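You operate a simulated robot arm through the tools that you are given. There is no shell and no other tool. Be economical: measure what you need, move in short steps, check, and stop when the job is done.

Carry out the task below with a simulated robot arm. There is one attempt and no reset: what you move stays moved.

## Task
Move the embossed blue bookmark from the embosser to the green keepsake box.
Fine: draw the slide out, open the lid, lay it inside, shut the lid.

It is judged by the outcome, as a careful person would: the job done as asked, and still so three seconds after it is handed in. It fails if anything else is knocked over, pushed out of place, dropped, spilled or broken. A push-on lid holds only when it is set on centred and level and pressed home; a screw cap is set on level and turned clockwise until tight.

## Robot
A 7-joint arm with a two-finger parallel gripper, fixed in place. Base frame: the origin is at the foot of the arm, x ahead of it, y to its left, z up; the work surface is at about z = 0.7. Readings come in m, rad, newtons and seconds.
With the tool pointing down near the work surface it reaches from about 0.14 to 0.66 m from the base axis. Its first joint turns from -1.152 to 1.152 rad. Payload 2.4 kg.
The TCP is the grasp point between the finger pads, 0.03 m short of the fingertips. In the tool frame z runs along the fingers and y along their closing line. Largest opening 0.094 m; finger width 0.028, thickness 0.01; the body of the gripper, 0.05 by 0.096 m, starts 0.055 m behind the TCP.
Orientation is that of the tool frame in the base frame, as a unit quaternion [w, x, y, z]. With the fingers straight down and closing along the base's y, the tool's x points along the base's -x, its y along +y and its z along -z.

## Interface
- The arm moves only by the tool step_arm. Its argument "rows" is a list of rows, each a list of 3 entries, a list of its own where there are three numbers: the shift along the tool's x, y, z in mm, then the turn, a rotation vector about the tool's x, y, z in rad, then the finger opening in mm, from 0 to 94. In form: [[[x, y, z], [ax, ay, az], fingers], ...]. A call has 1 to 12 rows; each row shifts and turns the commanded pose from where the row before left it, along the tool's axes as they then stand. A row lasts 0.2 s, in which the tool goes at most 0.05 m and 0.15 rad; a call with a longer step from one row to the next is refused whole, and so is a gripper value outside its range. Where a pose cannot be reached the arm comes as near as it can. A force on the tool above 60 N (or 10 N above the force at the start of the call, whichever is more), or a blocked arm, ends the call early, and 0.2 s more pass. Each finger travels about 0.153 m/s and halts on what it meets, pressing with about 29 N; the grip force reading is that of the motor and also rises with nothing between the fingers. The clock runs only during rows and for 0.2 s after the last one: add rows that do not move to give the fingers time. The reply holds the time, the measured pose of the TCP, the force on the tool along the base axes, the opening and the grip force, in the units named above and with some noise.
- Cameras (640 x 400 px; columns grow to the right, rows downward): "scene" is fixed at [0.0306, 0.4689, 1.4475]; the picture's right is [-0.77, -0.64, 0.00], its down [-0.39, 0.47, -0.79] and it looks along [0.51, -0.61, -0.61] (base axes); focal length 308 px, centre (320, 200). "wrist" rides on the gripper at [-0.037, 0, -0.058] in the tool frame; the picture's right is [0.00, -1.00, 0.00], its down [0.97, 0.00, -0.24] and it looks along [0.24, 0.00, 0.97] (tool axes); focal length 218 px, centre (320, 200).
- snapshot(camera): a new picture of that camera. No time passes.
- point_at(camera, pixels): there is no depth. For up to 12 entries [column, row, z] of the newest picture of that camera ("zoom" is the newest enlarged one), the place [x, y] in the base frame at which the ray of that pixel passes the height z, good to about 0.002 m, but the place of the scene camera against the robot may be out by one fixed shift of up to 0.012 m in any direction. No time passes.
- inspect(camera, box): a new picture of the part [left, top, right, bottom] of that camera's present view, enlarged. No time passes.
- job_done(): hands the job in; it is judged then, once.

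Go step by step. Measure first, check grasps and placings, and put right what went wrong. The budget is 80 turns and 54 pictures, counting those below and the enlarged ones. Unless the task says otherwise, let go and move clear before handing in, and close with one line.

The tools are called after "Call:" by a JSON object that holds its "method" and its "body". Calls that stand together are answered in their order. step_arm: Moves the arm, as the interface text tells. Its arguments: {"type":"object","properties":{"rows":{"type":"array","items":{"type":"array"}}},"required":["rows"]} The other tools are called the same way: snapshot (camera) takes a picture; point_at (camera, pixels) gives the place at which the rays of pixels pass given heights; inspect (camera, box) takes an enlarged picture of a part of a camera's view; job_done () hands the job in.

At the start:

```text
t: 0.0
eef_pos: [0.4638, -0.0778, 1.0844]
tcp_rot: [0.0, 0.0, 1.0, 0.0]
wrist_force: [-0.3, -0.5, 0.2]
opening: 0.094
grasp_force: 0.0
```

scene: 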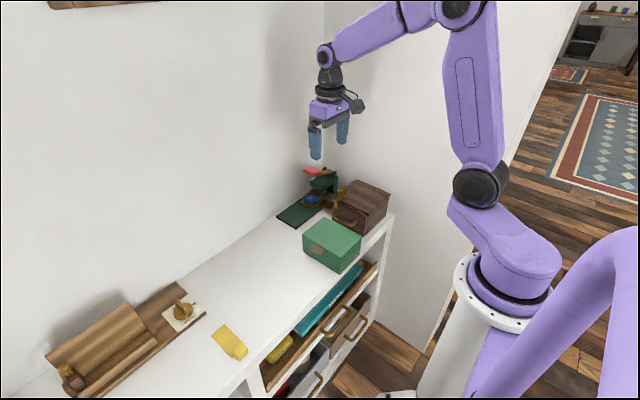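
wrist: 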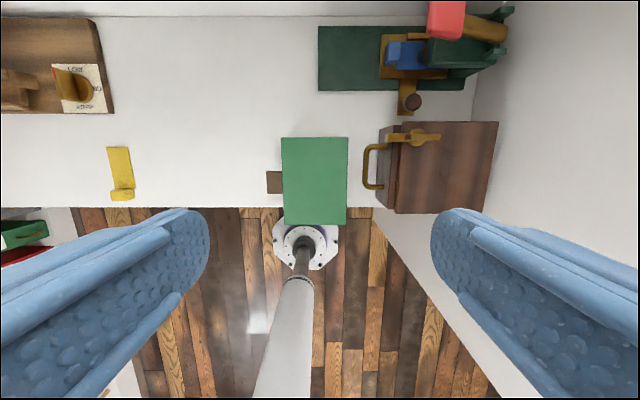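

The wrist picture shows the embosser at about (410,60), the green box at (315,180), and a wooden box with a latch at (445,165). I'll enlarge these before I move.

Call:
{"method": "inspect", "body": {"camera": "wrist", "box": [300, 0, 520, 138]}}

Call:
{"method": "inspect", "body": {"camera": "scene", "box": [260, 150, 410, 280]}}

Call:
{"method": "inspect", "body": {"camera": "wrist", "box": [240, 110, 400, 240]}}

```text
2.90 times, centred on (410, 69) of wrist
```

zoom: 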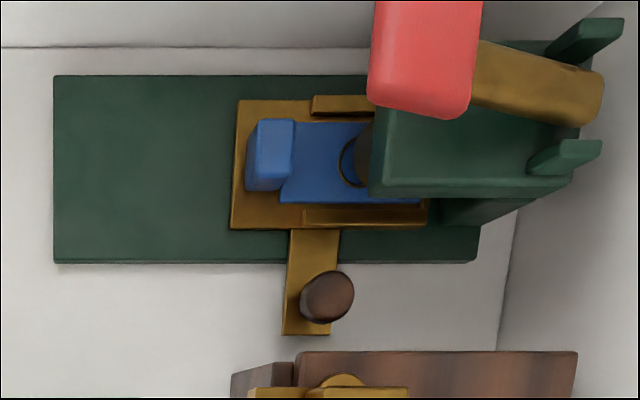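

```text
3.08 times, centred on (335, 215) of scene
```

zoom: 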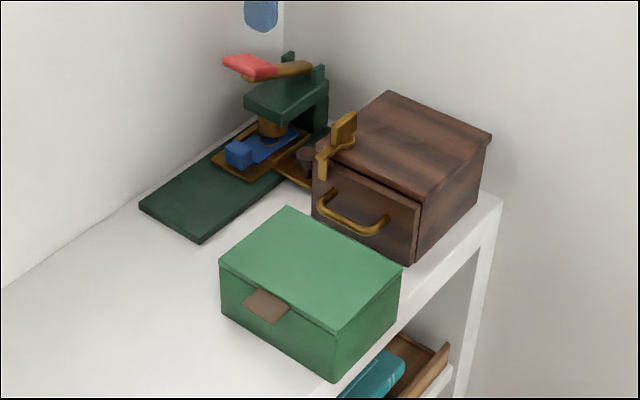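

```text
3.08 times, centred on (320, 175) of wrist
```

zoom: 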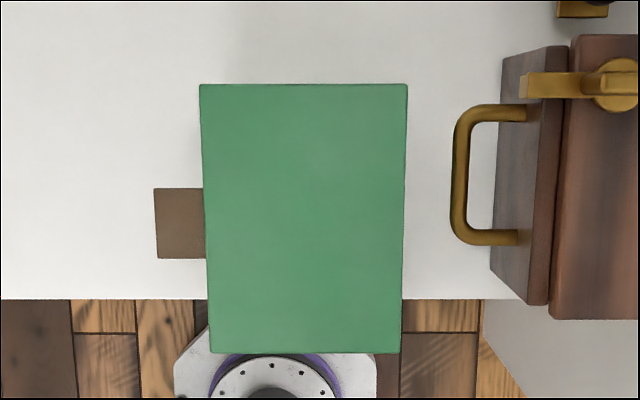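

The blue bookmark, which has a raised block at its left end, lies in a brass tray with a side arm and knob. The lid tab is on the +y side of the green box. I'll measure these points at likely heights.

Call:
{"method": "snapshot", "body": {"camera": "wrist"}}

Call:
{"method": "point_at", "body": {"camera": "wrist", "pixels": [[282, 138, 0.8], [347, 137, 0.8], [346, 224, 0.8], [284, 225, 0.8], [267, 171, 0.79], [267, 193, 0.79], [318, 26, 0.71], [318, 91, 0.71], [412, 101, 0.75], [392, 53, 0.74], [379, 183, 0.75], [387, 128, 0.8]]}}

Call:
{"method": "point_at", "body": {"camera": "scene", "pixels": [[313, 237, 0.8], [331, 201, 0.8], [357, 236, 0.8], [342, 257, 0.8], [338, 274, 0.7], [313, 251, 0.7], [322, 249, 0.78], [294, 229, 0.71], [315, 203, 0.73], [335, 190, 0.75], [318, 198, 0.75]]}}

```text
48 pictures are left
```

wrist: 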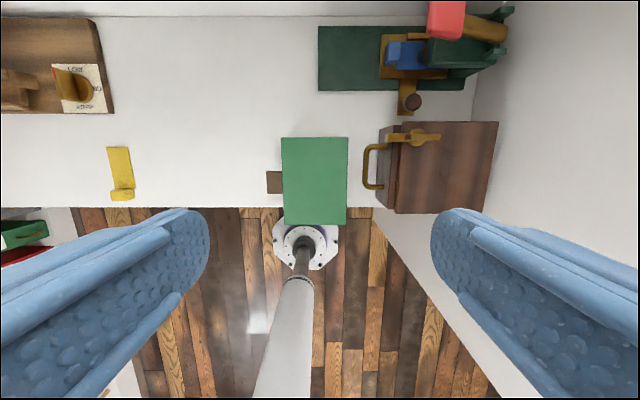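

```text
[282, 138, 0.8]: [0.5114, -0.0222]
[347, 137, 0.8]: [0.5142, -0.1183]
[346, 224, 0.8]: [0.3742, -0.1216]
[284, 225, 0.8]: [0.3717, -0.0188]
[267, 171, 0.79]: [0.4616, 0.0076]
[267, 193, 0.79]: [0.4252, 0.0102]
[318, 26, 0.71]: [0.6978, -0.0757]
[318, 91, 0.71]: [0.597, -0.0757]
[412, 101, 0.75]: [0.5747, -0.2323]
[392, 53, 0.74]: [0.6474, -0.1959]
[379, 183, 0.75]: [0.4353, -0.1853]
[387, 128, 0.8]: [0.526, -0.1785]
```

```text
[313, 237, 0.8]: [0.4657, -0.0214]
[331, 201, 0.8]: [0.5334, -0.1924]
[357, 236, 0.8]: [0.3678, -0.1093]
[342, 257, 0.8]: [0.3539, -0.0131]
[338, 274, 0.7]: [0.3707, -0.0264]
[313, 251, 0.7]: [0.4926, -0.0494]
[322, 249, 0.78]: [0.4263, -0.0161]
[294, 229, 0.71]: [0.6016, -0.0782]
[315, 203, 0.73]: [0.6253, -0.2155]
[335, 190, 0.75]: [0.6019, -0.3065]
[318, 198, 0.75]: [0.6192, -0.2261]
```

The slide knob is near (0.57,-0.23) and the box top covers roughly x 0.37–0.51, y -0.12 to -0.02. I'll lower the arm towards the embosser for a closer look.

Call:
{"method": "step_arm", "body": {"rows": [[[-14, -20, 30], [0, 0, 0], 94], [[-14, -20, 30], [0, 0, 0], 94], [[-14, -20, 30], [0, 0, 0], 94], [[-14, -20, 30], [0, 0, 0], 94], [[0, 0, 0], [0, 0, 0], 94]]}}

Call:
{"method": "snapshot", "body": {"camera": "wrist"}}

```text
t: 1.2
eef_pos: [0.5203, -0.1589, 0.9644]
tcp_rot: [0.0, 0.0, 1.0, 0.0]
wrist_force: [0.3, 0.6, 0.1]
opening: 0.094
grasp_force: 0.1
```

```text
47 pictures are left
```

wrist: 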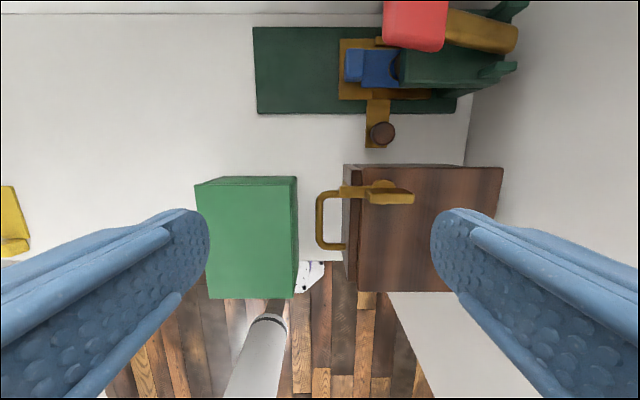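

Triangulating the two views puts the knob top at about (0.574,-0.233,0.745). I'll zoom in on the embosser for detail.

Call:
{"method": "inspect", "body": {"camera": "wrist", "box": [330, 0, 530, 160]}}

Call:
{"method": "inspect", "body": {"camera": "scene", "box": [285, 155, 365, 215]}}

```text
2.50 times, centred on (430, 80) of wrist
```

zoom: 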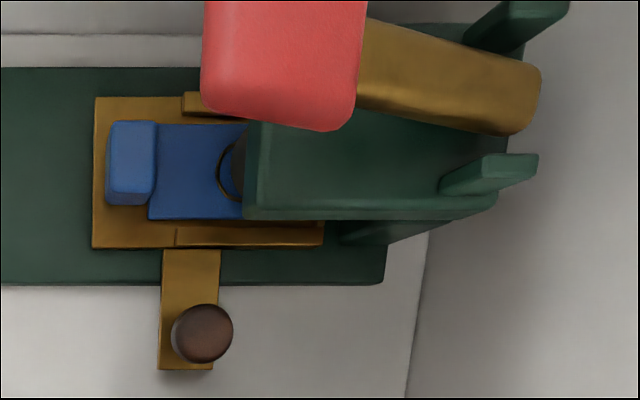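

```text
6.67 times, centred on (325, 185) of scene
```

zoom: 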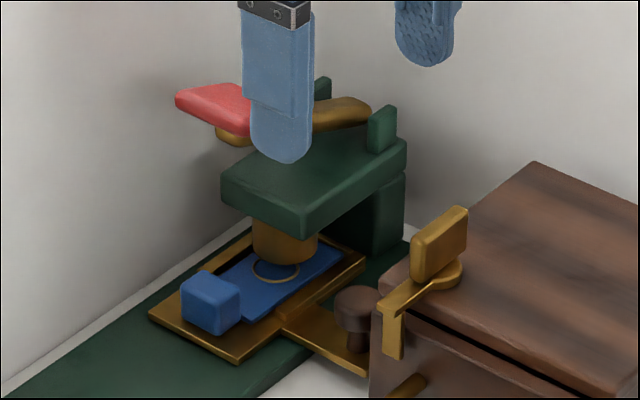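

The knob is a mushroom cap of about 30 mm. The press head's near side is at x≈0.62 and the latch plate's edge at x≈0.52, so I have a narrow corridor. I'll move above the knob with a slight backward tilt and check.

Call:
{"method": "step_arm", "body": {"rows": [[[-11.5, -18.5, 35], [0, 0, 0], 64], [[-11.5, -18.5, 35], [0, 0, 0], 64], [[-11.5, -18.5, 35], [0, 0, 0], 64], [[-11.5, -18.5, 35], [0, 0, 0], 64], [[0, 0, 0], [0, -0.14, 0], 64], [[0, 0, 0], [0, 0, 0], 64]]}}

Call:
{"method": "snapshot", "body": {"camera": "wrist"}}

Call:
{"method": "inspect", "body": {"camera": "scene", "box": [265, 130, 405, 235]}}

```text
t: 2.6
eef_pos: [0.5682, -0.2329, 0.8234]
tcp_rot: [0.07, 0.001, 0.998, 0.0]
wrist_force: [-0.7, 0.3, -0.2]
opening: 0.0641
grasp_force: 0.1
```

```text
44 pictures are left
```

wrist: 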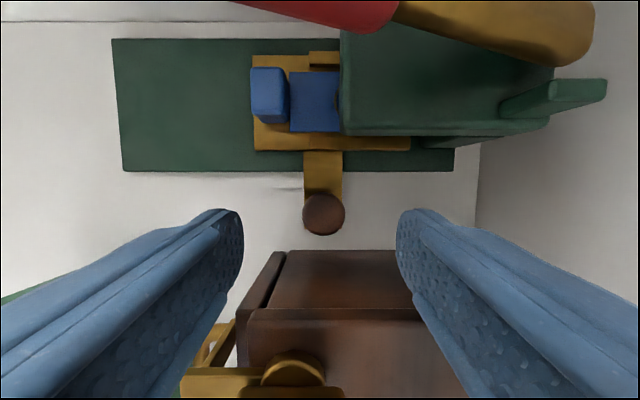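

```text
3.81 times, centred on (335, 182) of scene
```

zoom: 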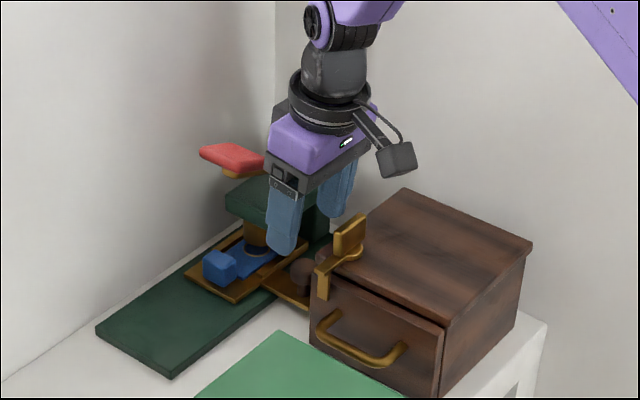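

The knob is centred between the fingers at (323,214). Before going down I want to know where the dark stalk on the gripper (scene ≈ (355,171)) is relative to the latch plate (≈ (339,200)).

Call:
{"method": "snapshot", "body": {"camera": "scene"}}

Call:
{"method": "point_at", "body": {"camera": "scene", "pixels": [[355, 172, 0.85], [355, 172, 0.9], [355, 172, 0.95], [339, 195, 0.84], [339, 195, 0.81], [346, 189, 0.85], [309, 196, 0.793], [309, 160, 0.9]]}}

```text
42 pictures are left
```

scene: 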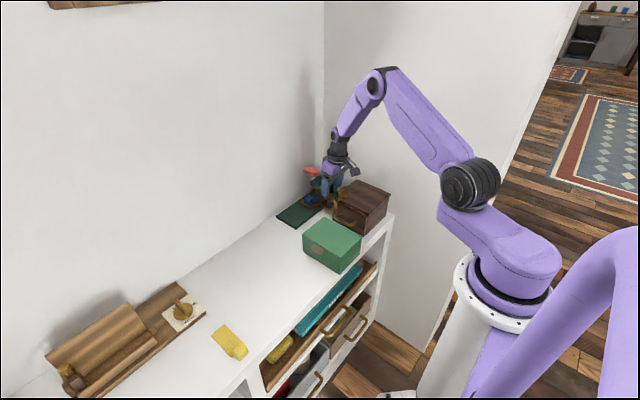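

```text
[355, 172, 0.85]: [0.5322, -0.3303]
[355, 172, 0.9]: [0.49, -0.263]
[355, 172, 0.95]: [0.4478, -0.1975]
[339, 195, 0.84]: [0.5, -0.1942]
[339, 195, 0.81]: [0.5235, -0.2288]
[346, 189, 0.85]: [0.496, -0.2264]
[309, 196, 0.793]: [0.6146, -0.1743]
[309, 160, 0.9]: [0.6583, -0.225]
```

The stalk sits over the latch plate (top ≈0.83), so tilting back brings it down onto it. I'll go back to vertical, descend part way, and check the clearance.

Call:
{"method": "step_arm", "body": {"rows": [[[0, 0, 0], [0, 0.14, 0], 64], [[2, -1, 20], [0, 0, 0], 64], [[0, 0, 20], [0, 0, 0], 64], [[0, 0, 0], [0, 0, 0], 64]]}}

Call:
{"method": "inspect", "body": {"camera": "scene", "box": [290, 140, 390, 215]}}

Call:
{"method": "snapshot", "body": {"camera": "wrist"}}

```text
t: 3.6
eef_pos: [0.5623, -0.2321, 0.784]
tcp_rot: [0.0, 0.0, 1.0, 0.001]
wrist_force: [-0.6, 0.3, -0.5]
opening: 0.0642
grasp_force: 0.1
```

```text
5.33 times, centred on (340, 178) of scene
```

zoom: 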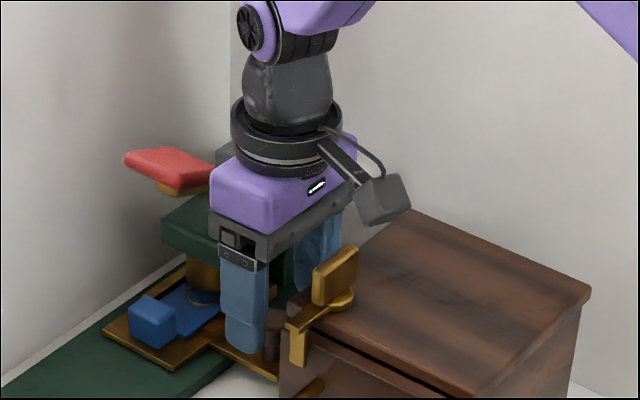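

```text
40 pictures are left
```

wrist: 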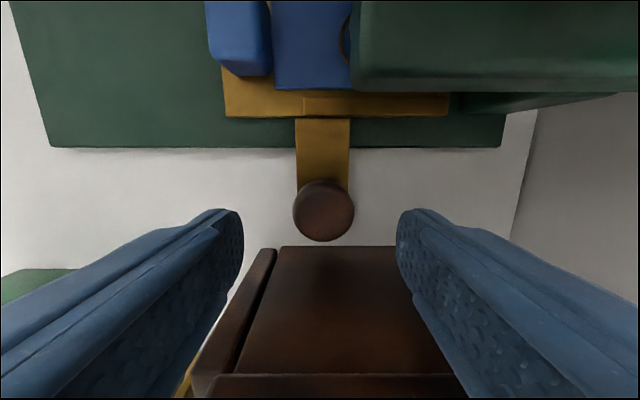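

Clearance looks good and the knob is centred near (323,210), about 28 mm across. I'll go down 25 mm and close on it.

Call:
{"method": "step_arm", "body": {"rows": [[[-4, -1, 13], [0, 0, 0], 64], [[0, 0, 13], [0, 0, 0], 64], [[0, 0, 0], [0, 0, 0], 40], [[0, 0, 0], [0, 0, 0], 24], [[0, 0, 0], [0, 0, 0], 24]]}}

Call:
{"method": "inspect", "body": {"camera": "scene", "box": [290, 140, 390, 215]}}

```text
t: 4.8
eef_pos: [0.5677, -0.2341, 0.7602]
tcp_rot: [0.0, 0.0, 1.0, 0.0]
wrist_force: [1.6, -0.5, -2.6]
opening: 0.0272
grasp_force: 44.7
```

```text
5.33 times, centred on (340, 178) of scene
```

zoom: 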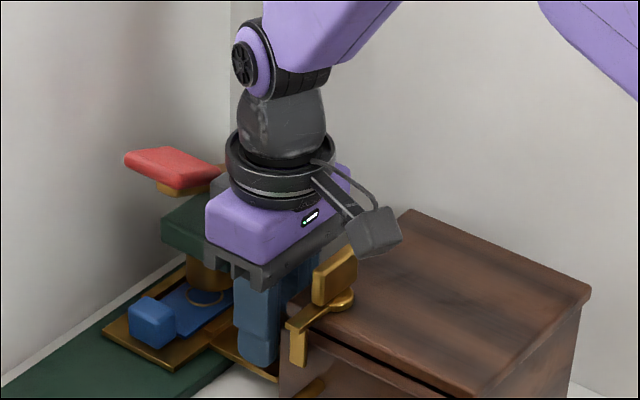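

The fingers hold the knob (opening 27 mm, 44.7 N). I'll pull the slide towards +y in small steps.

Call:
{"method": "step_arm", "body": {"rows": [[[0, 5, 0], [0, 0, 0], 24], [[0, 10, 0], [0, 0, 0], 24], [[0, 10, 0], [0, 0, 0], 24], [[0, 10, 0], [0, 0, 0], 24], [[0, 0, 0], [0, 0, 0], 24]]}}

Call:
{"method": "inspect", "body": {"camera": "scene", "box": [270, 140, 390, 230]}}

```text
t: 6.0
eef_pos: [0.5689, -0.2001, 0.7594]
tcp_rot: [0.0, 0.0, 1.0, 0.0]
wrist_force: [2.6, -0.4, -4.4]
opening: 0.027
grasp_force: 44.9
```

```text
4.44 times, centred on (330, 185) of scene
```

zoom: 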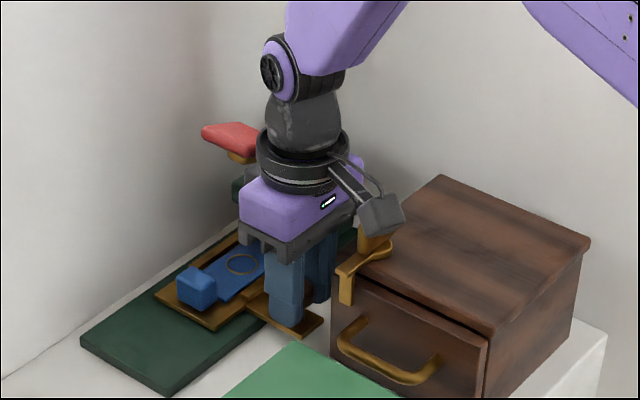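

The slide is following +y along the base. I'll keep pulling up to its stop.

Call:
{"method": "step_arm", "body": {"rows": [[[0, 10, 0], [0, 0, 0], 24], [[0, 10, 0], [0, 0, 0], 24], [[0, 10, 0], [0, 0, 0], 24], [[0, 10, 0], [0, 0, 0], 24], [[0, 10, 0], [0, 0, 0], 24], [[0, 8, 0], [0, 0, 0], 24], [[0, 0, 0], [0, 0, 0], 24]]}}

Call:
{"method": "inspect", "body": {"camera": "scene", "box": [270, 140, 390, 230]}}

Call:
{"method": "snapshot", "body": {"camera": "wrist"}}

```text
t: 7.6
eef_pos: [0.5683, -0.1421, 0.7593]
tcp_rot: [0.001, 0.0, 1.0, 0.0]
wrist_force: [4.5, -0.4, -3.5]
opening: 0.0269
grasp_force: 44.9
```

```text
4.44 times, centred on (330, 185) of scene
```

zoom: 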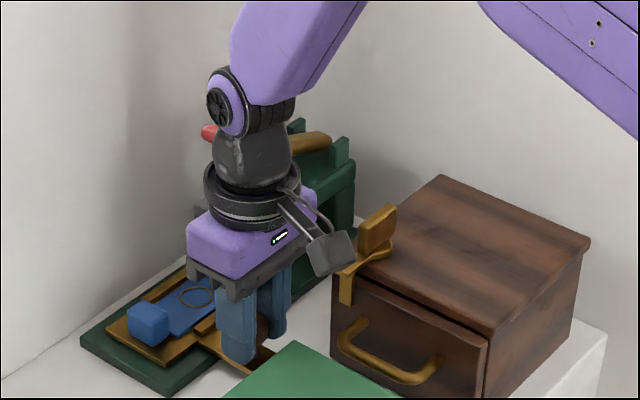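

```text
36 pictures are left
```

wrist: 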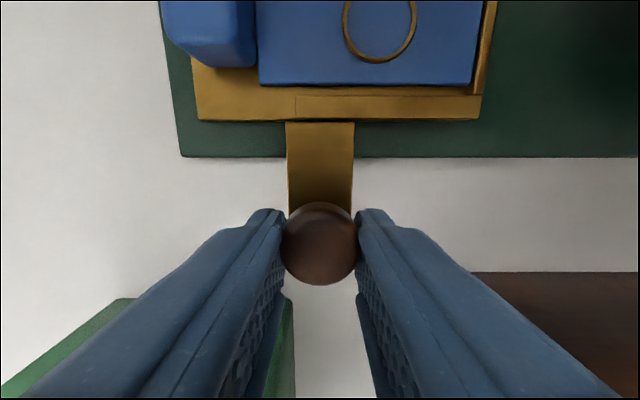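

The slide has moved 92 mm and the whole bookmark is clear of the press. I'll ease it a little further to find the stop.

Call:
{"method": "step_arm", "body": {"rows": [[[0, 4, 0], [0, 0, 0], 24], [[0, 4, 0], [0, 0, 0], 24], [[0, 0, 0], [0, 0, 0], 24]]}}

```text
t: 8.4
eef_pos: [0.5694, -0.1348, 0.7587]
tcp_rot: [0.001, 0.001, 1.0, -0.001]
wrist_force: [5.8, -6.8, -0.8]
opening: 0.027
grasp_force: 44.8
```

The −6.8 N reading in y means the slide is at its stop. I'll release the knob, lift off, and move over the bookmark for a look.

Call:
{"method": "step_arm", "body": {"rows": [[[0, -1, 0], [0, 0, 0], 24], [[0, 0, 0], [0, 0, 0], 50], [[0, 0, 0], [0, 0, 0], 50], [[0, 0, -30], [0, 0, 0], 50], [[0, 0, -40], [0, 0, 0], 60], [[0, 0, -40], [0, 0, 0], 80], [[-10, 20, -20], [0, 0, 0], 94], [[0, 0, 0], [0, 0, 0], 94]]}}

Call:
{"method": "snapshot", "body": {"camera": "wrist"}}

Call:
{"method": "inspect", "body": {"camera": "scene", "box": [260, 160, 380, 290]}}

```text
t: 10.2
eef_pos: [0.5793, -0.1125, 0.8893]
tcp_rot: [0.0, 0.0, 1.0, 0.001]
wrist_force: [0.2, -0.1, 0.3]
opening: 0.0938
grasp_force: 0.1
```

```text
35 pictures are left
```

wrist: 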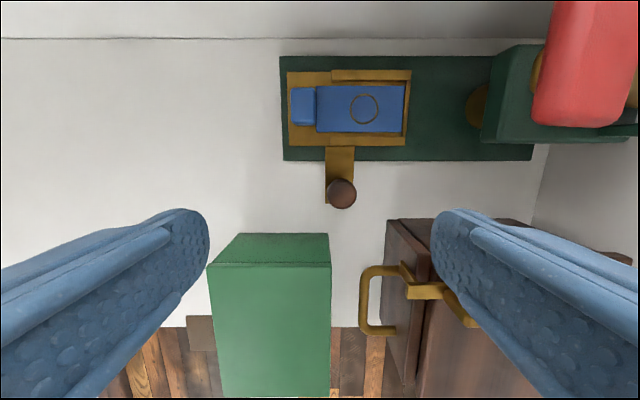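

```text
3.08 times, centred on (320, 225) of scene
```

zoom: 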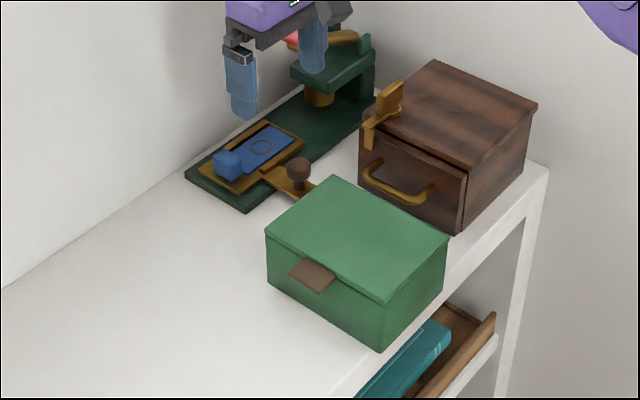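

The slide is out and the bookmark is clear at (303–402, 86–132). The lid top is at z≈0.782 and the box spans x 0.367–0.515, y −0.121 to −0.017, with the tab on the +y side. I'll look at the tab next.

Call:
{"method": "step_arm", "body": {"rows": [[[20, 35, 0], [0, 0, 0], 94], [[20, 35, 0], [0, 0, 0], 94], [[20, 35, 0], [0, 0, 0], 94], [[15, 35, 0], [0, 0, 0], 94], [[0, 0, 0], [0, 0, 0], 94]]}}

Call:
{"method": "snapshot", "body": {"camera": "wrist"}}

Call:
{"method": "inspect", "body": {"camera": "scene", "box": [290, 205, 370, 275]}}

```text
t: 11.4
eef_pos: [0.5026, 0.0265, 0.8888]
tcp_rot: [0.0, 0.0, 1.0, 0.0]
wrist_force: [-0.3, 0.0, 0.3]
opening: 0.0938
grasp_force: 0.1
```

```text
33 pictures are left
```

wrist: 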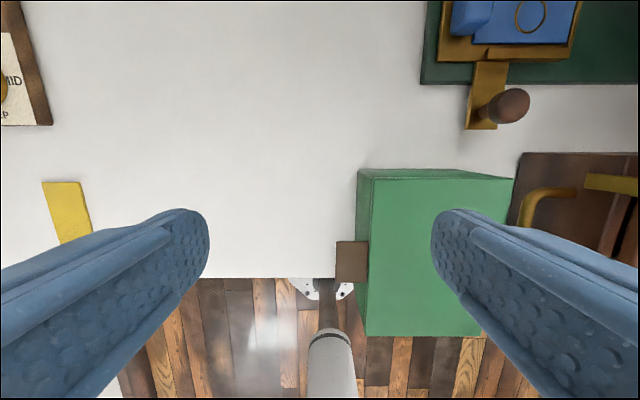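

```text
5.71 times, centred on (330, 240) of scene
```

zoom: 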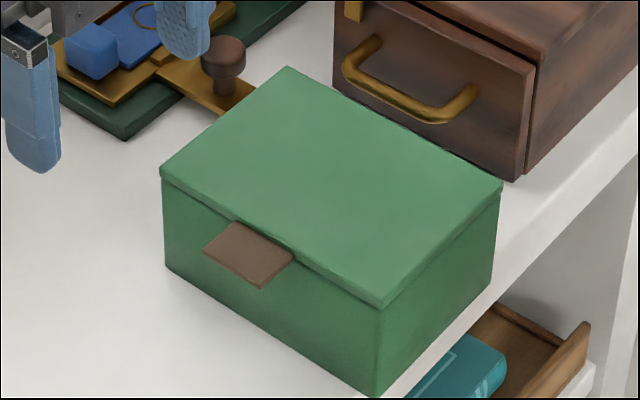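

The tab is flat and horizontal: x 0.423–0.462, y −0.014 to 0.012, z≈0.776. I plan to cage it between the fingers with the tool pointing along −y and swing the lid about its −y hinge. First I'll turn the tool horizontal away from the box.

Call:
{"method": "step_arm", "body": {"rows": [[[20, 22, 0], [0, 0, 0], 60], [[20, 22, 0], [0, 0, 0], 40], [[21, 20, 0], [0, 0, 0], 40], [[0, 0, 0], [0.14, 0, 0], 40], [[0, 0, 0], [0.14, 0, 0], 40], [[0, 0, 0], [0.14, 0, 0], 40], [[0, 0, 0], [0.14, 0, 0], 40], [[0, 0, 0], [0.14, 0, 0], 40], [[0, 0, 0], [0.14, 0, 0], 40], [[0, 0, 0], [0, 0, 0], 40]]}}

Call:
{"method": "snapshot", "body": {"camera": "scene"}}

```text
t: 13.6
eef_pos: [0.4419, 0.0906, 0.8895]
tcp_rot: [0.0, -0.001, 0.913, -0.408]
wrist_force: [0.2, 0.1, -0.7]
opening: 0.0402
grasp_force: 0.1
```

```text
31 pictures are left
```

scene: 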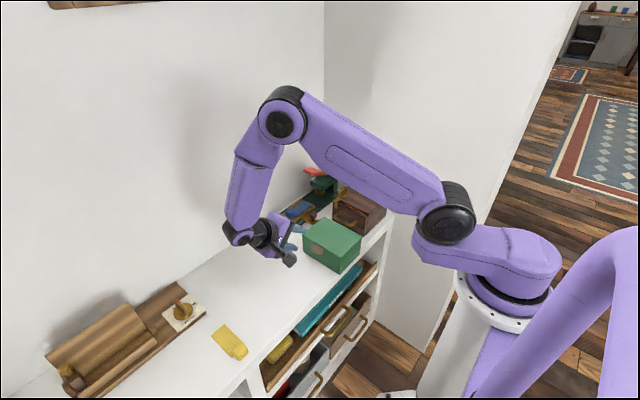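

The tool is tilted about 48° so far and the arm has plenty of room. I'll finish turning to horizontal.

Call:
{"method": "step_arm", "body": {"rows": [[[0, 0, 0], [0.146, 0, 0], 30], [[0, 0, 0], [0.146, 0, 0], 30], [[0, 0, 0], [0.146, 0, 0], 30], [[0, 0, 0], [0.146, 0, 0], 30], [[0, 0, 0], [0.146, 0, 0], 30], [[0, 0, 0], [0, 0, 0], 30]]}}

Call:
{"method": "snapshot", "body": {"camera": "scene"}}

Call:
{"method": "snapshot", "body": {"camera": "wrist"}}

```text
t: 15.0
eef_pos: [0.4432, 0.0904, 0.8894]
tcp_rot: [0.0, 0.0, -0.706, 0.708]
wrist_force: [0.4, -0.7, -0.3]
opening: 0.03
grasp_force: 0.1
```

```text
30 pictures are left
```

scene: 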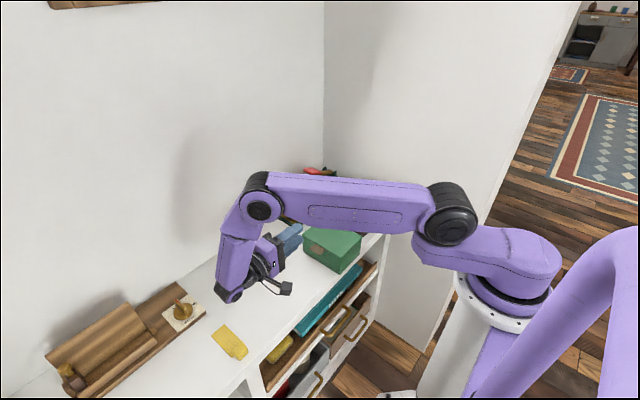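

```text
29 pictures are left
```

wrist: 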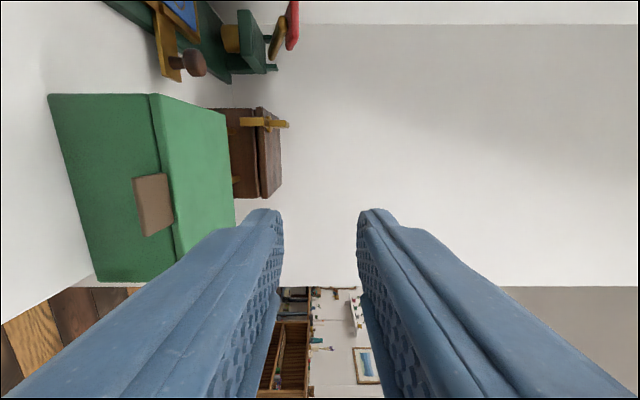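

The tool is horizontal. I need to know whether the wrist joint (scene (230,293)) would come down on the yellow item (230,342), so I'll measure both.

Call:
{"method": "point_at", "body": {"camera": "scene", "pixels": [[230, 293, 0.889], [230, 302, 0.84], [222, 326, 0.71], [246, 350, 0.71], [211, 332, 0.71], [236, 360, 0.71], [290, 238, 0.889]]}}

Call:
{"method": "point_at", "body": {"camera": "wrist", "pixels": [[155, 205, 0.776], [135, 178, 0.776], [170, 174, 0.776]]}}

Call:
{"method": "inspect", "body": {"camera": "scene", "box": [190, 200, 310, 370]}}

```text
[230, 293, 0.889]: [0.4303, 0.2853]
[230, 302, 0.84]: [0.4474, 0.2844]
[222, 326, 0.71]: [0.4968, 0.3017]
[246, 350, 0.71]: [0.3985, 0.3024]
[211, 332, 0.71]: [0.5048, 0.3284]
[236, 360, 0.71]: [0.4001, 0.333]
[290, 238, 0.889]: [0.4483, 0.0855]
```

```text
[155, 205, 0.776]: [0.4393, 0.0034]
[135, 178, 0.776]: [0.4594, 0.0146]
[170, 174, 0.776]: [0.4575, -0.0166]
```

```text
2.35 times, centred on (250, 285) of scene
```

zoom: 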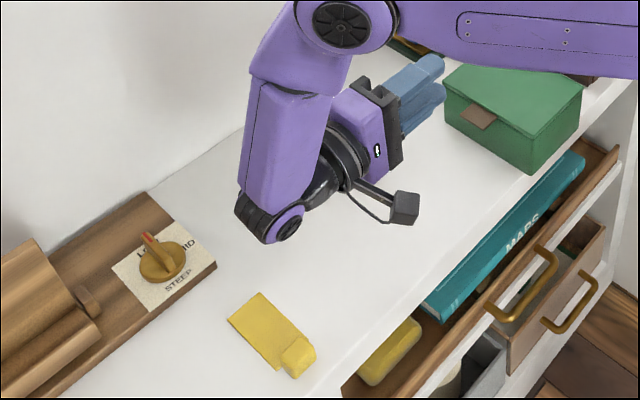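

The wrist joint ends near y≈0.22 with its underside at ≈0.735, clear of the yellow item (y>0.30). I'll go down to tab height, just short of the tab.

Call:
{"method": "step_arm", "body": {"rows": [[[0, 0, 34], [0, 0, 0], 30], [[0, 28, 0], [0, 0, 0], 30], [[0, 28, 0], [0, 0, 0], 30], [[0, 28, 0], [0, 0, 0], 24], [[0, 28, 0], [0, 0, 0], 20], [[0, 0, 0], [0, 0, 0], 18]]}}

Call:
{"method": "snapshot", "body": {"camera": "wrist"}}

Call:
{"method": "inspect", "body": {"camera": "scene", "box": [200, 200, 380, 350]}}

```text
t: 16.4
eef_pos: [0.4419, 0.055, 0.7752]
tcp_rot: [0.0, 0.001, -0.707, 0.707]
wrist_force: [0.3, -0.8, -0.1]
opening: 0.0183
grasp_force: 0.1
```

```text
27 pictures are left
```

wrist: 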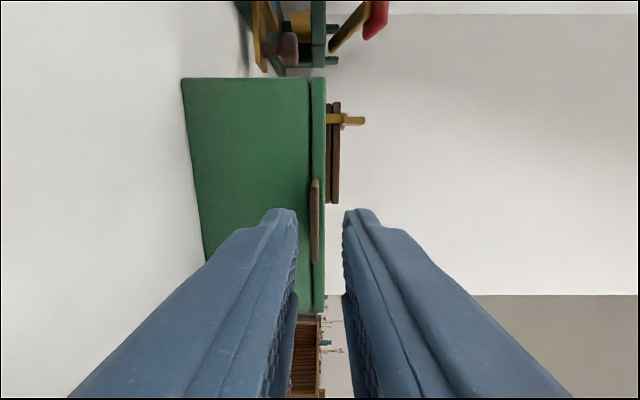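

```text
2.67 times, centred on (290, 275) of scene
```

zoom: 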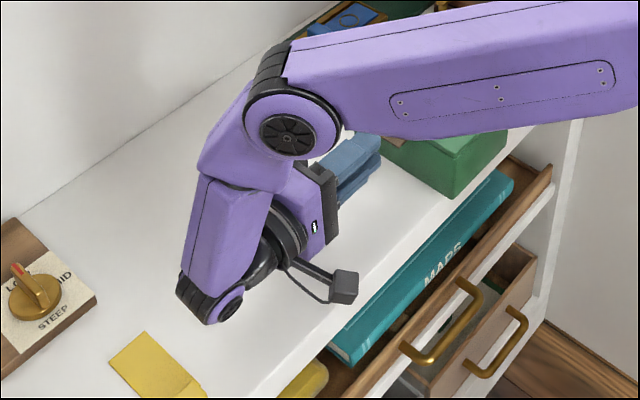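

The tab (cols 311–319) is at z≈0.773, x≈0.444, right between the fingers. I'll narrow to a 14 mm cage, slide over the tab and start the swing.

Call:
{"method": "step_arm", "body": {"rows": [[[-1, 2, 12], [0, 0, 0], 14], [[0, 0, 12], [0, 0, 0], 14], [[0, 0, 11], [0, 0, 0], 14], [[0, 0, 0], [0, 0, 0], 14]]}}

Call:
{"method": "snapshot", "body": {"camera": "wrist"}}

```text
t: 17.4
eef_pos: [0.4432, 0.0198, 0.775]
tcp_rot: [0.0, 0.001, 0.707, -0.707]
wrist_force: [-0.2, 0.7, -0.1]
opening: 0.0141
grasp_force: 0.0
```

```text
25 pictures are left
```

wrist: 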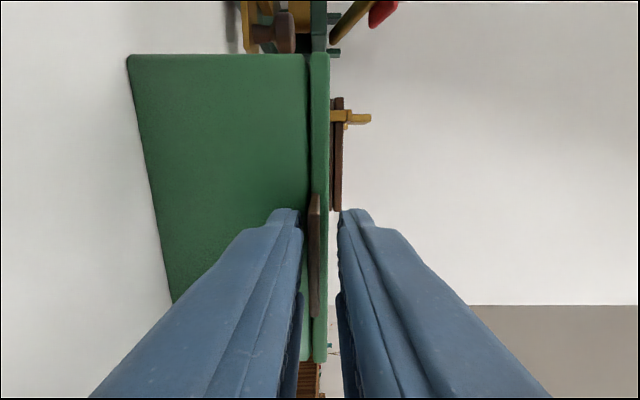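

The tab is inside the cage. I'll start swinging the lid up about the hinge in small steps.

Call:
{"method": "step_arm", "body": {"rows": [[[0, -5, 0], [0, 0, 0], 14], [[0, -14, 0.7], [-0.1, 0, 0], 14], [[0, -14, 0.7], [-0.1, 0, 0], 14], [[0, -14, 0.7], [-0.1, 0, 0], 14], [[0, -14, 0.7], [-0.1, 0, 0], 14], [[0, 0, 0], [0, 0, 0], 14]]}}

Call:
{"method": "inspect", "body": {"camera": "scene", "box": [230, 180, 390, 290]}}

Call:
{"method": "snapshot", "body": {"camera": "wrist"}}

```text
t: 18.8
eef_pos: [0.4418, 0.0099, 0.8348]
tcp_rot: [0.0, 0.0, 0.834, -0.551]
wrist_force: [1.1, 0.6, -0.1]
opening: 0.0141
grasp_force: 0.4
```

```text
3.64 times, centred on (310, 235) of scene
```

zoom: 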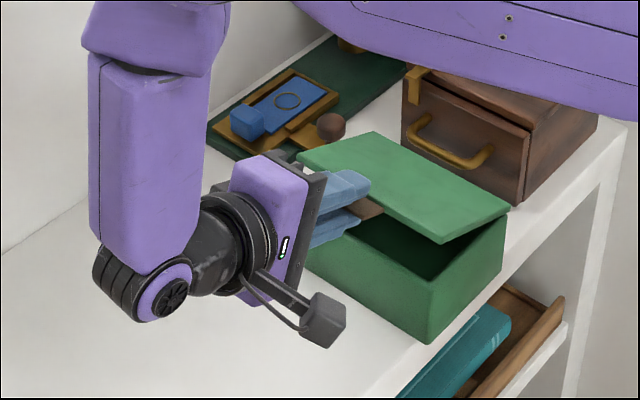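

```text
23 pictures are left
```

wrist: 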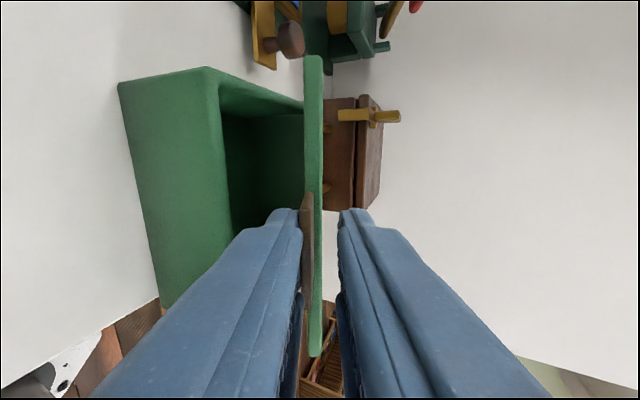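

The lid is opening cleanly and the tab is still caged. I'll continue the arc.

Call:
{"method": "step_arm", "body": {"rows": [[[0, -14, 0.7], [-0.1, 0, 0], 14], [[0, -14, 0.7], [-0.1, 0, 0], 14], [[0, -14, 0.7], [-0.1, 0, 0], 14], [[0, -14, 0.7], [-0.1, 0, 0], 14], [[0, -14, 0.7], [-0.1, 0, 0], 14], [[0, -14, 0.7], [-0.1, 0, 0], 14], [[0, 0, 0], [0, 0, 0], 14]]}}

Call:
{"method": "snapshot", "body": {"camera": "wrist"}}

```text
t: 20.4
eef_pos: [0.4435, -0.0444, 0.8972]
tcp_rot: [0.0, 0.0, 0.96, -0.28]
wrist_force: [0.5, -0.3, 0.4]
opening: 0.0139
grasp_force: 0.0
```

```text
22 pictures are left
```

wrist: 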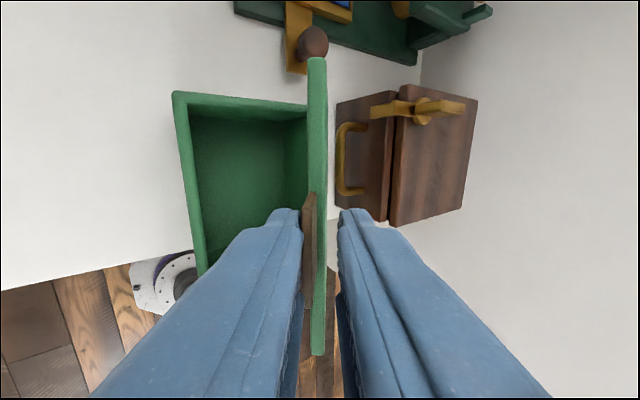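

The lid is at about 57°. I'll carry on past vertical, watching the force for a hinge stop.

Call:
{"method": "step_arm", "body": {"rows": [[[0, -14, 0.7], [-0.1, 0, 0], 14], [[0, -14, 0.7], [-0.1, 0, 0], 14], [[0, -14, 0.7], [-0.1, 0, 0], 14], [[0, -14, 0.7], [-0.1, 0, 0], 14], [[0, -14, 0.7], [-0.1, 0, 0], 14], [[0, -14, 0.7], [-0.1, 0, 0], 14], [[0, -7, 0.2], [-0.05, 0, 0], 14], [[0, 0, 0], [0, 0, 0], 14]]}}

Call:
{"method": "snapshot", "body": {"camera": "wrist"}}

```text
t: 22.2
eef_pos: [0.443, -0.132, 0.9196]
tcp_rot: [0.0, -0.001, 0.999, 0.04]
wrist_force: [-0.1, -0.4, 0.1]
opening: 0.014
grasp_force: 0.0
```

```text
21 pictures are left
```

wrist: 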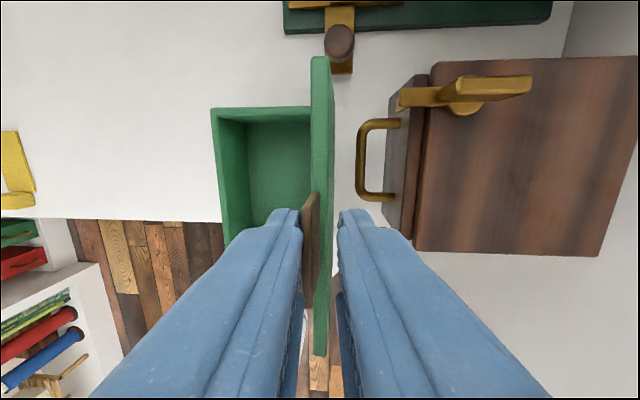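

The lid is just past vertical and no stop is felt yet. I'll lean it further back.

Call:
{"method": "step_arm", "body": {"rows": [[[0, -14, 0.7], [-0.1, 0, 0], 14], [[0, -14, 0.7], [-0.1, 0, 0], 14], [[0, 0, 0], [0, 0, 0], 14]]}}

Call:
{"method": "snapshot", "body": {"camera": "wrist"}}

```text
t: 23.0
eef_pos: [0.4429, -0.1586, 0.9148]
tcp_rot: [0.0, 0.0, 0.99, 0.14]
wrist_force: [-0.4, 0.7, 0.1]
opening: 0.0138
grasp_force: 0.1
```

```text
20 pictures are left
```

wrist: 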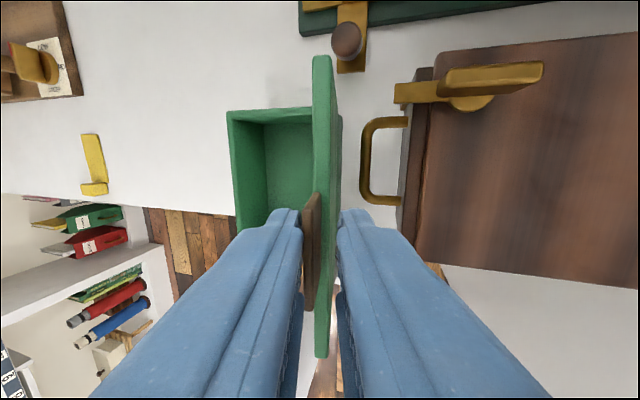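

The lid leans back about 106° and still rests on the +y finger, so its hinge has friction. I'll withdraw along the tab and see whether it stays.

Call:
{"method": "step_arm", "body": {"rows": [[[0, 2, -15], [0, 0, 0], 16], [[0, 0, -20], [0, 0, 0], 16], [[0, 0, -25], [0, 0, 0], 20], [[0, 0, -20], [0, 0, 0], 20], [[0, 0, 0], [0.14, 0, 0], 20], [[0, 0, 0], [0.14, 0, 0], 20], [[0, 0, 0], [0, 0, 0], 20]]}}

Call:
{"method": "inspect", "body": {"camera": "scene", "box": [260, 150, 400, 290]}}

```text
t: 24.6
eef_pos: [0.4416, -0.179, 0.9915]
tcp_rot: [0.0, 0.0, 1.0, -0.002]
wrist_force: [0.7, 0.7, -0.2]
opening: 0.0199
grasp_force: 0.0
```

```text
2.86 times, centred on (330, 220) of scene
```

zoom: 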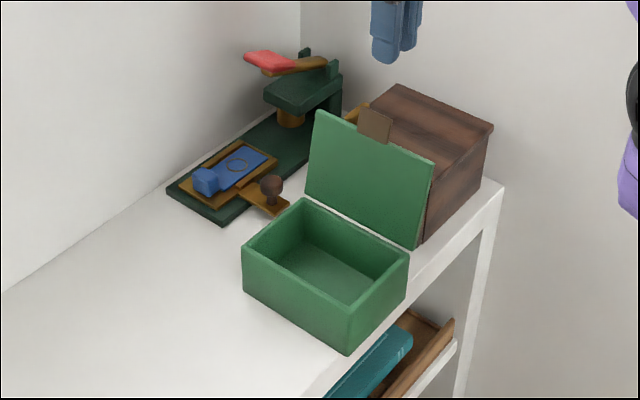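

The lid stays open on its own. I'll move over the bookmark's block and measure it closely.

Call:
{"method": "step_arm", "body": {"rows": [[[-40, 20, 0], [0, 0, 0], 40], [[-40, 20, 0], [0, 0, 0], 54], [[-40, 20, 0], [0, 0, 0], 54], [[-14, 10, 42], [0, 0, 0], 54], [[-14, 10, 42], [0, 0, 0], 54], [[0, 0, 0], [0, 0, 0], 54]]}}

Call:
{"method": "snapshot", "body": {"camera": "wrist"}}

```text
t: 26.0
eef_pos: [0.5918, -0.0983, 0.9068]
tcp_rot: [0.0, -0.001, 1.0, 0.0]
wrist_force: [-0.3, 0.7, -1.0]
opening: 0.0539
grasp_force: 0.1
```

```text
18 pictures are left
```

wrist: 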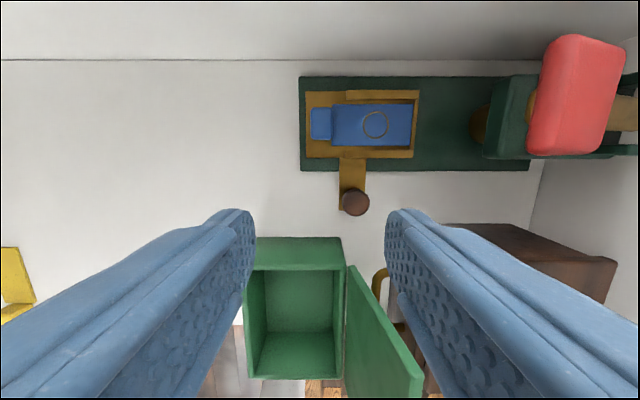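

I'll go closer, directly above the block (311–331, 107–141).

Call:
{"method": "step_arm", "body": {"rows": [[[-16, 0, 25], [0, 0, 0], 54], [[-16, 0, 25], [0, 0, 0], 54], [[-14, 0, 25], [0, 0, 0], 54], [[0, 0, 0], [0, 0, 0], 54]]}}

Call:
{"method": "snapshot", "body": {"camera": "wrist"}}

```text
t: 27.0
eef_pos: [0.6377, -0.0986, 0.8321]
tcp_rot: [0.0, 0.0, 1.0, 0.0]
wrist_force: [-0.4, 0.2, 0.0]
opening: 0.054
grasp_force: 0.0
```

```text
17 pictures are left
```

wrist: 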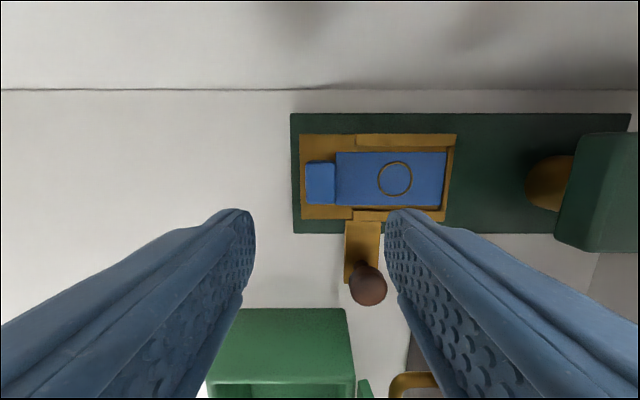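

The block top triangulates to (0.650,−0.099,0.740), about 21 mm along y. I'll descend around it with a 42 mm opening.

Call:
{"method": "step_arm", "body": {"rows": [[[-5, 0, 25], [0, 0, 0], 46], [[-5, 0, 25], [0, 0, 0], 42], [[0, 0, 15], [0, 0, 0], 42], [[0, 0, 0], [0, 0, 0], 42]]}}

Call:
{"method": "snapshot", "body": {"camera": "wrist"}}

Call:
{"method": "inspect", "body": {"camera": "scene", "box": [265, 160, 345, 240]}}

```text
t: 28.0
eef_pos: [0.6477, -0.0986, 0.7673]
tcp_rot: [-0.001, 0.0, 1.0, 0.001]
wrist_force: [0.2, -0.6, -0.2]
opening: 0.0421
grasp_force: 0.0
```

```text
16 pictures are left
```

wrist: 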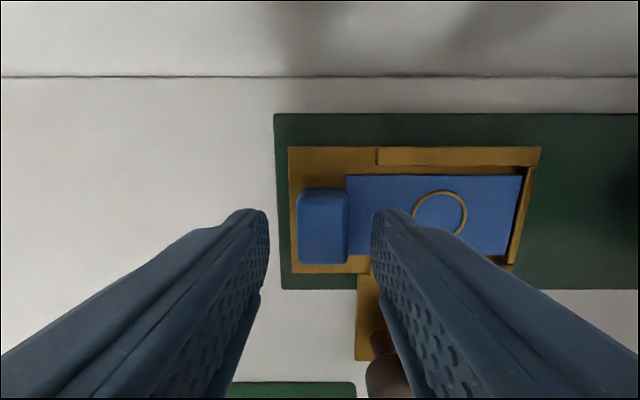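

```text
5.00 times, centred on (305, 200) of scene
```

zoom: 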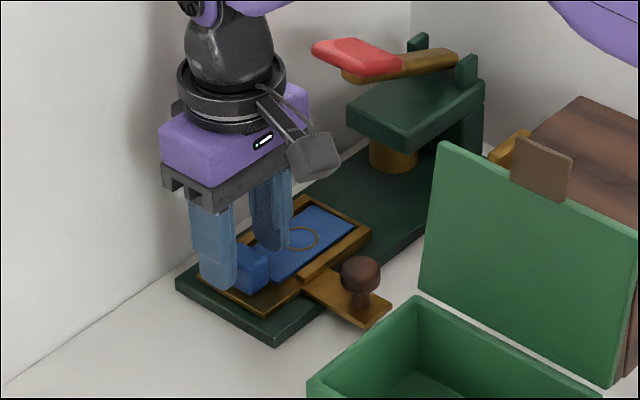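

The block (297–349, 188–265) is between the fingers and slightly ahead. I'll move 4 mm in +x, go down 10 mm and close.

Call:
{"method": "step_arm", "body": {"rows": [[[-4, -1, 5], [0, 0, 0], 42], [[0, 0, 5], [0, 0, 0], 42], [[0, 0, 0], [0, 0, 0], 30], [[0, 0, 0], [0, 0, 0], 18], [[0, 0, 0], [0, 0, 0], 16], [[0, 0, 0], [0, 0, 0], 16]]}}

Call:
{"method": "snapshot", "body": {"camera": "wrist"}}

```text
t: 29.4
eef_pos: [0.6508, -0.1009, 0.7587]
tcp_rot: [0.0, 0.001, 1.0, 0.0]
wrist_force: [-0.3, 0.3, -1.6]
opening: 0.0206
grasp_force: 29.2
```

```text
14 pictures are left
```

wrist: 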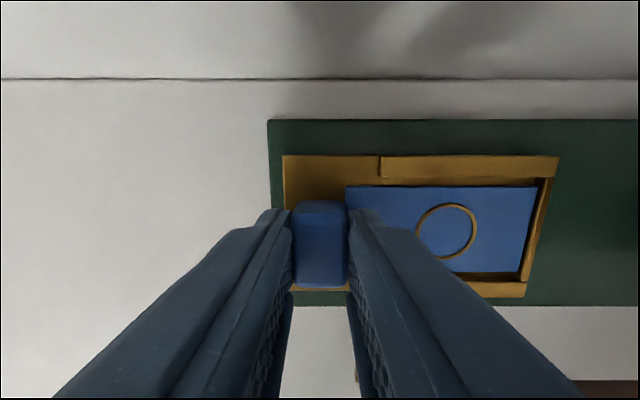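

The block is held at a 20.6 mm opening. I'll lift straight up in small steps and check.

Call:
{"method": "step_arm", "body": {"rows": [[[0, 0, -5], [0, 0, 0], 14], [[0, 0, -10], [0, 0, 0], 14], [[0, 0, -20], [0, 0, 0], 14], [[0, 0, -30], [0, 0, 0], 14], [[0, 0, -40], [0, 0, 0], 14], [[0, 0, 0], [0, 0, 0], 14]]}}

Call:
{"method": "snapshot", "body": {"camera": "wrist"}}

```text
t: 30.8
eef_pos: [0.6516, -0.0989, 0.8642]
tcp_rot: [0.0, 0.0, 1.0, 0.0]
wrist_force: [0.3, 0.3, -0.5]
opening: 0.0207
grasp_force: 28.6
```

```text
13 pictures are left
```

wrist: 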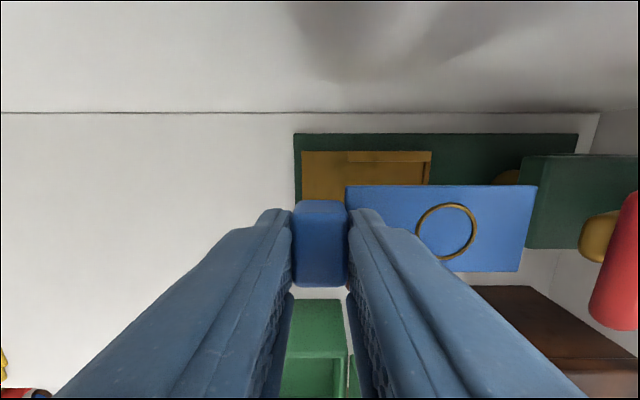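

The bookmark is lifted level, with the plate reaching ~98 mm to −y of the grip. I'll raise it above the lid, back off, and begin turning 90° so it lies along the box's length.

Call:
{"method": "step_arm", "body": {"rows": [[[0, 0, -35], [0, 0, 0], 14], [[10, 0, -35], [0, 0, 0], 14], [[15, 0, -35], [0, 0, 0], 14], [[20, 5, 0], [0, 0, 0.12], 14], [[0, 0, 0], [0, 0, 0.14], 14], [[0, 0, 0], [0, 0, 0.14], 14], [[0, 0, 0], [0, 0, 0.14], 14], [[0, 0, 0], [0, 0, 0.14], 14], [[0, 0, 0], [0, 0, 0.14], 14], [[0, 0, 0], [0, 0, 0.14], 14], [[0, 0, 0], [0, 0, 0], 14]]}}

```text
t: 33.2
eef_pos: [0.6059, -0.0942, 0.9684]
tcp_rot: [0.0, 0.463, 0.886, 0.001]
wrist_force: [-0.1, 0.5, 0.6]
opening: 0.0209
grasp_force: 28.8
```

The turn is 0.96 rad so far, in the right direction (tool x now leans to +y). I'll finish the remaining 0.608 rad.

Call:
{"method": "step_arm", "body": {"rows": [[[0, 0, 0], [0, 0, 0.14], 14], [[0, 0, 0], [0, 0, 0.14], 14], [[0, 0, 0], [0, 0, 0.14], 14], [[0, 0, 0], [0, 0, 0.14], 14], [[0, 0, 0], [0, 0, 0.048], 14], [[0, 0, 0], [0, 0, 0], 14]]}}

Call:
{"method": "snapshot", "body": {"camera": "wrist"}}

```text
t: 34.6
eef_pos: [0.6064, -0.093, 0.9681]
tcp_rot: [0.0, 0.707, 0.708, 0.0]
wrist_force: [-0.5, 0.0, 0.6]
opening: 0.0206
grasp_force: 28.9
```

```text
12 pictures are left
```

wrist: 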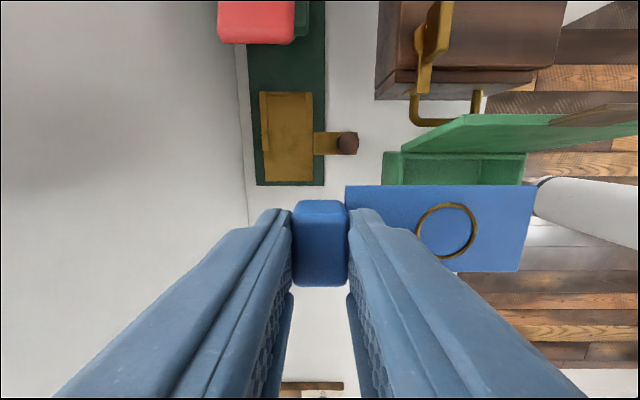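

The bookmark is now aligned along x. I'll carry it over the box (target TCP 0.480, −0.068) and lower it to just above the rim to check.

Call:
{"method": "step_arm", "body": {"rows": [[[6.2, -31.5, 0], [0, 0, 0], 14], [[6.2, -31.5, 0], [0, 0, 0], 14], [[6.2, -31.5, 0], [0, 0, 0], 14], [[6.2, -31.5, 0], [0, 0, 0], 14], [[0, 0, 40], [0, 0, 0], 14], [[0, 0, 40], [0, 0, 0], 14], [[0, 0, 40], [0, 0, 0], 14], [[0, 0, 0], [0, 0, 0], 14]]}}

Call:
{"method": "snapshot", "body": {"camera": "wrist"}}

Call:
{"method": "inspect", "body": {"camera": "scene", "box": [265, 165, 385, 285]}}

```text
t: 36.4
eef_pos: [0.4794, -0.0708, 0.8477]
tcp_rot: [0.0, 0.706, 0.709, 0.001]
wrist_force: [-0.1, 0.0, -0.6]
opening: 0.0205
grasp_force: 28.5
```

```text
11 pictures are left
```

wrist: 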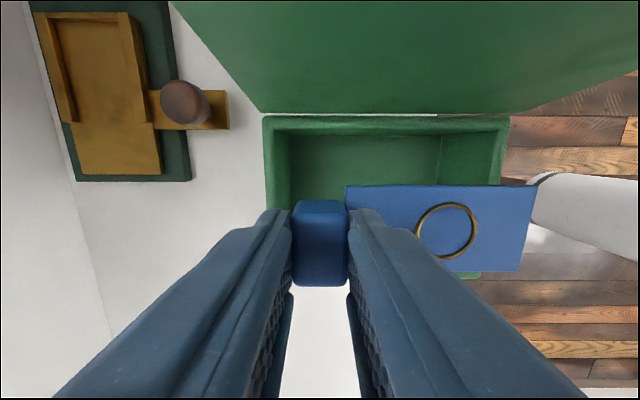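

```text
3.33 times, centred on (325, 225) of scene
```

zoom: 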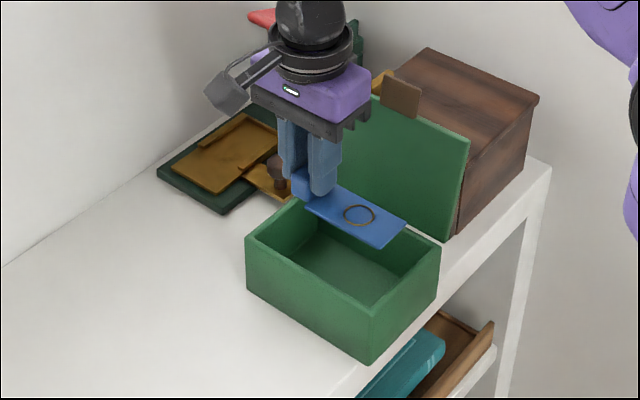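

The plate and fingers sit inside the rim in plan (box inner x≈0.375–0.507, plate 0.381–0.490). I'll lower it into the box, stopping just above the floor.

Call:
{"method": "step_arm", "body": {"rows": [[[1, 0, 30], [0, 0, 0], 14], [[0, 0, 30], [0, 0, 0], 14], [[0, 0, 25], [0, 0, 0], 14], [[0, 0, 5], [0, 0, 0], 14], [[0, 0, 0], [0, 0, 0], 14]]}}

Call:
{"method": "inspect", "body": {"camera": "scene", "box": [280, 185, 380, 275]}}

```text
t: 37.6
eef_pos: [0.481, -0.0697, 0.759]
tcp_rot: [0.0, 0.706, 0.708, -0.001]
wrist_force: [0.3, -0.9, 0.5]
opening: 0.0204
grasp_force: 29.5
```

```text
4.44 times, centred on (330, 230) of scene
```

zoom: 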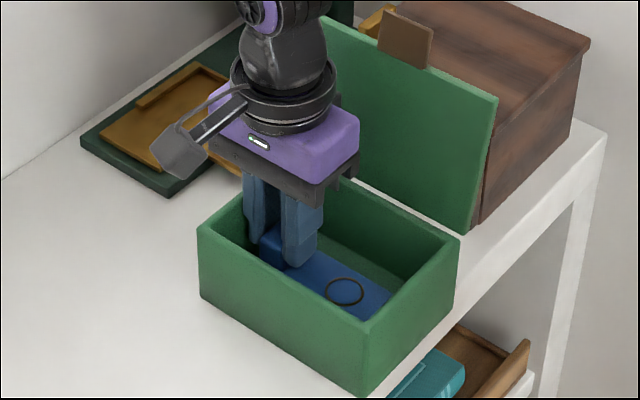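

It is inside the box with no contact yet. I'll creep down in 3 mm steps to feel for the floor.

Call:
{"method": "step_arm", "body": {"rows": [[[0, 0, 3], [0, 0, 0], 14], [[0, 0, 3], [0, 0, 0], 14], [[0, 0, 0], [0, 0, 0], 14]]}}

Call:
{"method": "step_arm", "body": {"rows": [[[0, 0, 2], [0, 0, 0], 14], [[0, 0, 1], [0, 0, 0], 14]]}}

```text
t: 38.4
eef_pos: [0.4809, -0.0692, 0.7522]
tcp_rot: [0.0, 0.706, 0.708, -0.001]
wrist_force: [0.1, -0.5, 0.0]
opening: 0.0207
grasp_force: 29.3
```

```text
t: 39.0
eef_pos: [0.4806, -0.069, 0.7491]
tcp_rot: [0.001, 0.706, 0.708, 0.0]
wrist_force: [0.5, 0.4, 0.0]
opening: 0.0207
grasp_force: 28.9
```

There is still no floor contact. I'll keep creeping down.

Call:
{"method": "step_arm", "body": {"rows": [[[0, 0, 2], [0, 0, 0], 14], [[0, 0, 1], [0, 0, 0], 14]]}}

Call:
{"method": "step_arm", "body": {"rows": [[[0, 0, 1], [0, 0, 0], 14], [[0, 0, 1], [0, 0, 0], 14]]}}

```text
t: 39.6
eef_pos: [0.4806, -0.0699, 0.746]
tcp_rot: [0.0, 0.706, 0.709, 0.0]
wrist_force: [-4.1, 0.8, 17.8]
opening: 0.0208
grasp_force: 29.3
```

```text
t: 40.2
eef_pos: [0.4805, -0.0691, 0.7454]
tcp_rot: [0.001, 0.706, 0.708, 0.0]
wrist_force: [-5.9, 1.4, 31.0]
opening: 0.0209
grasp_force: 28.9
```

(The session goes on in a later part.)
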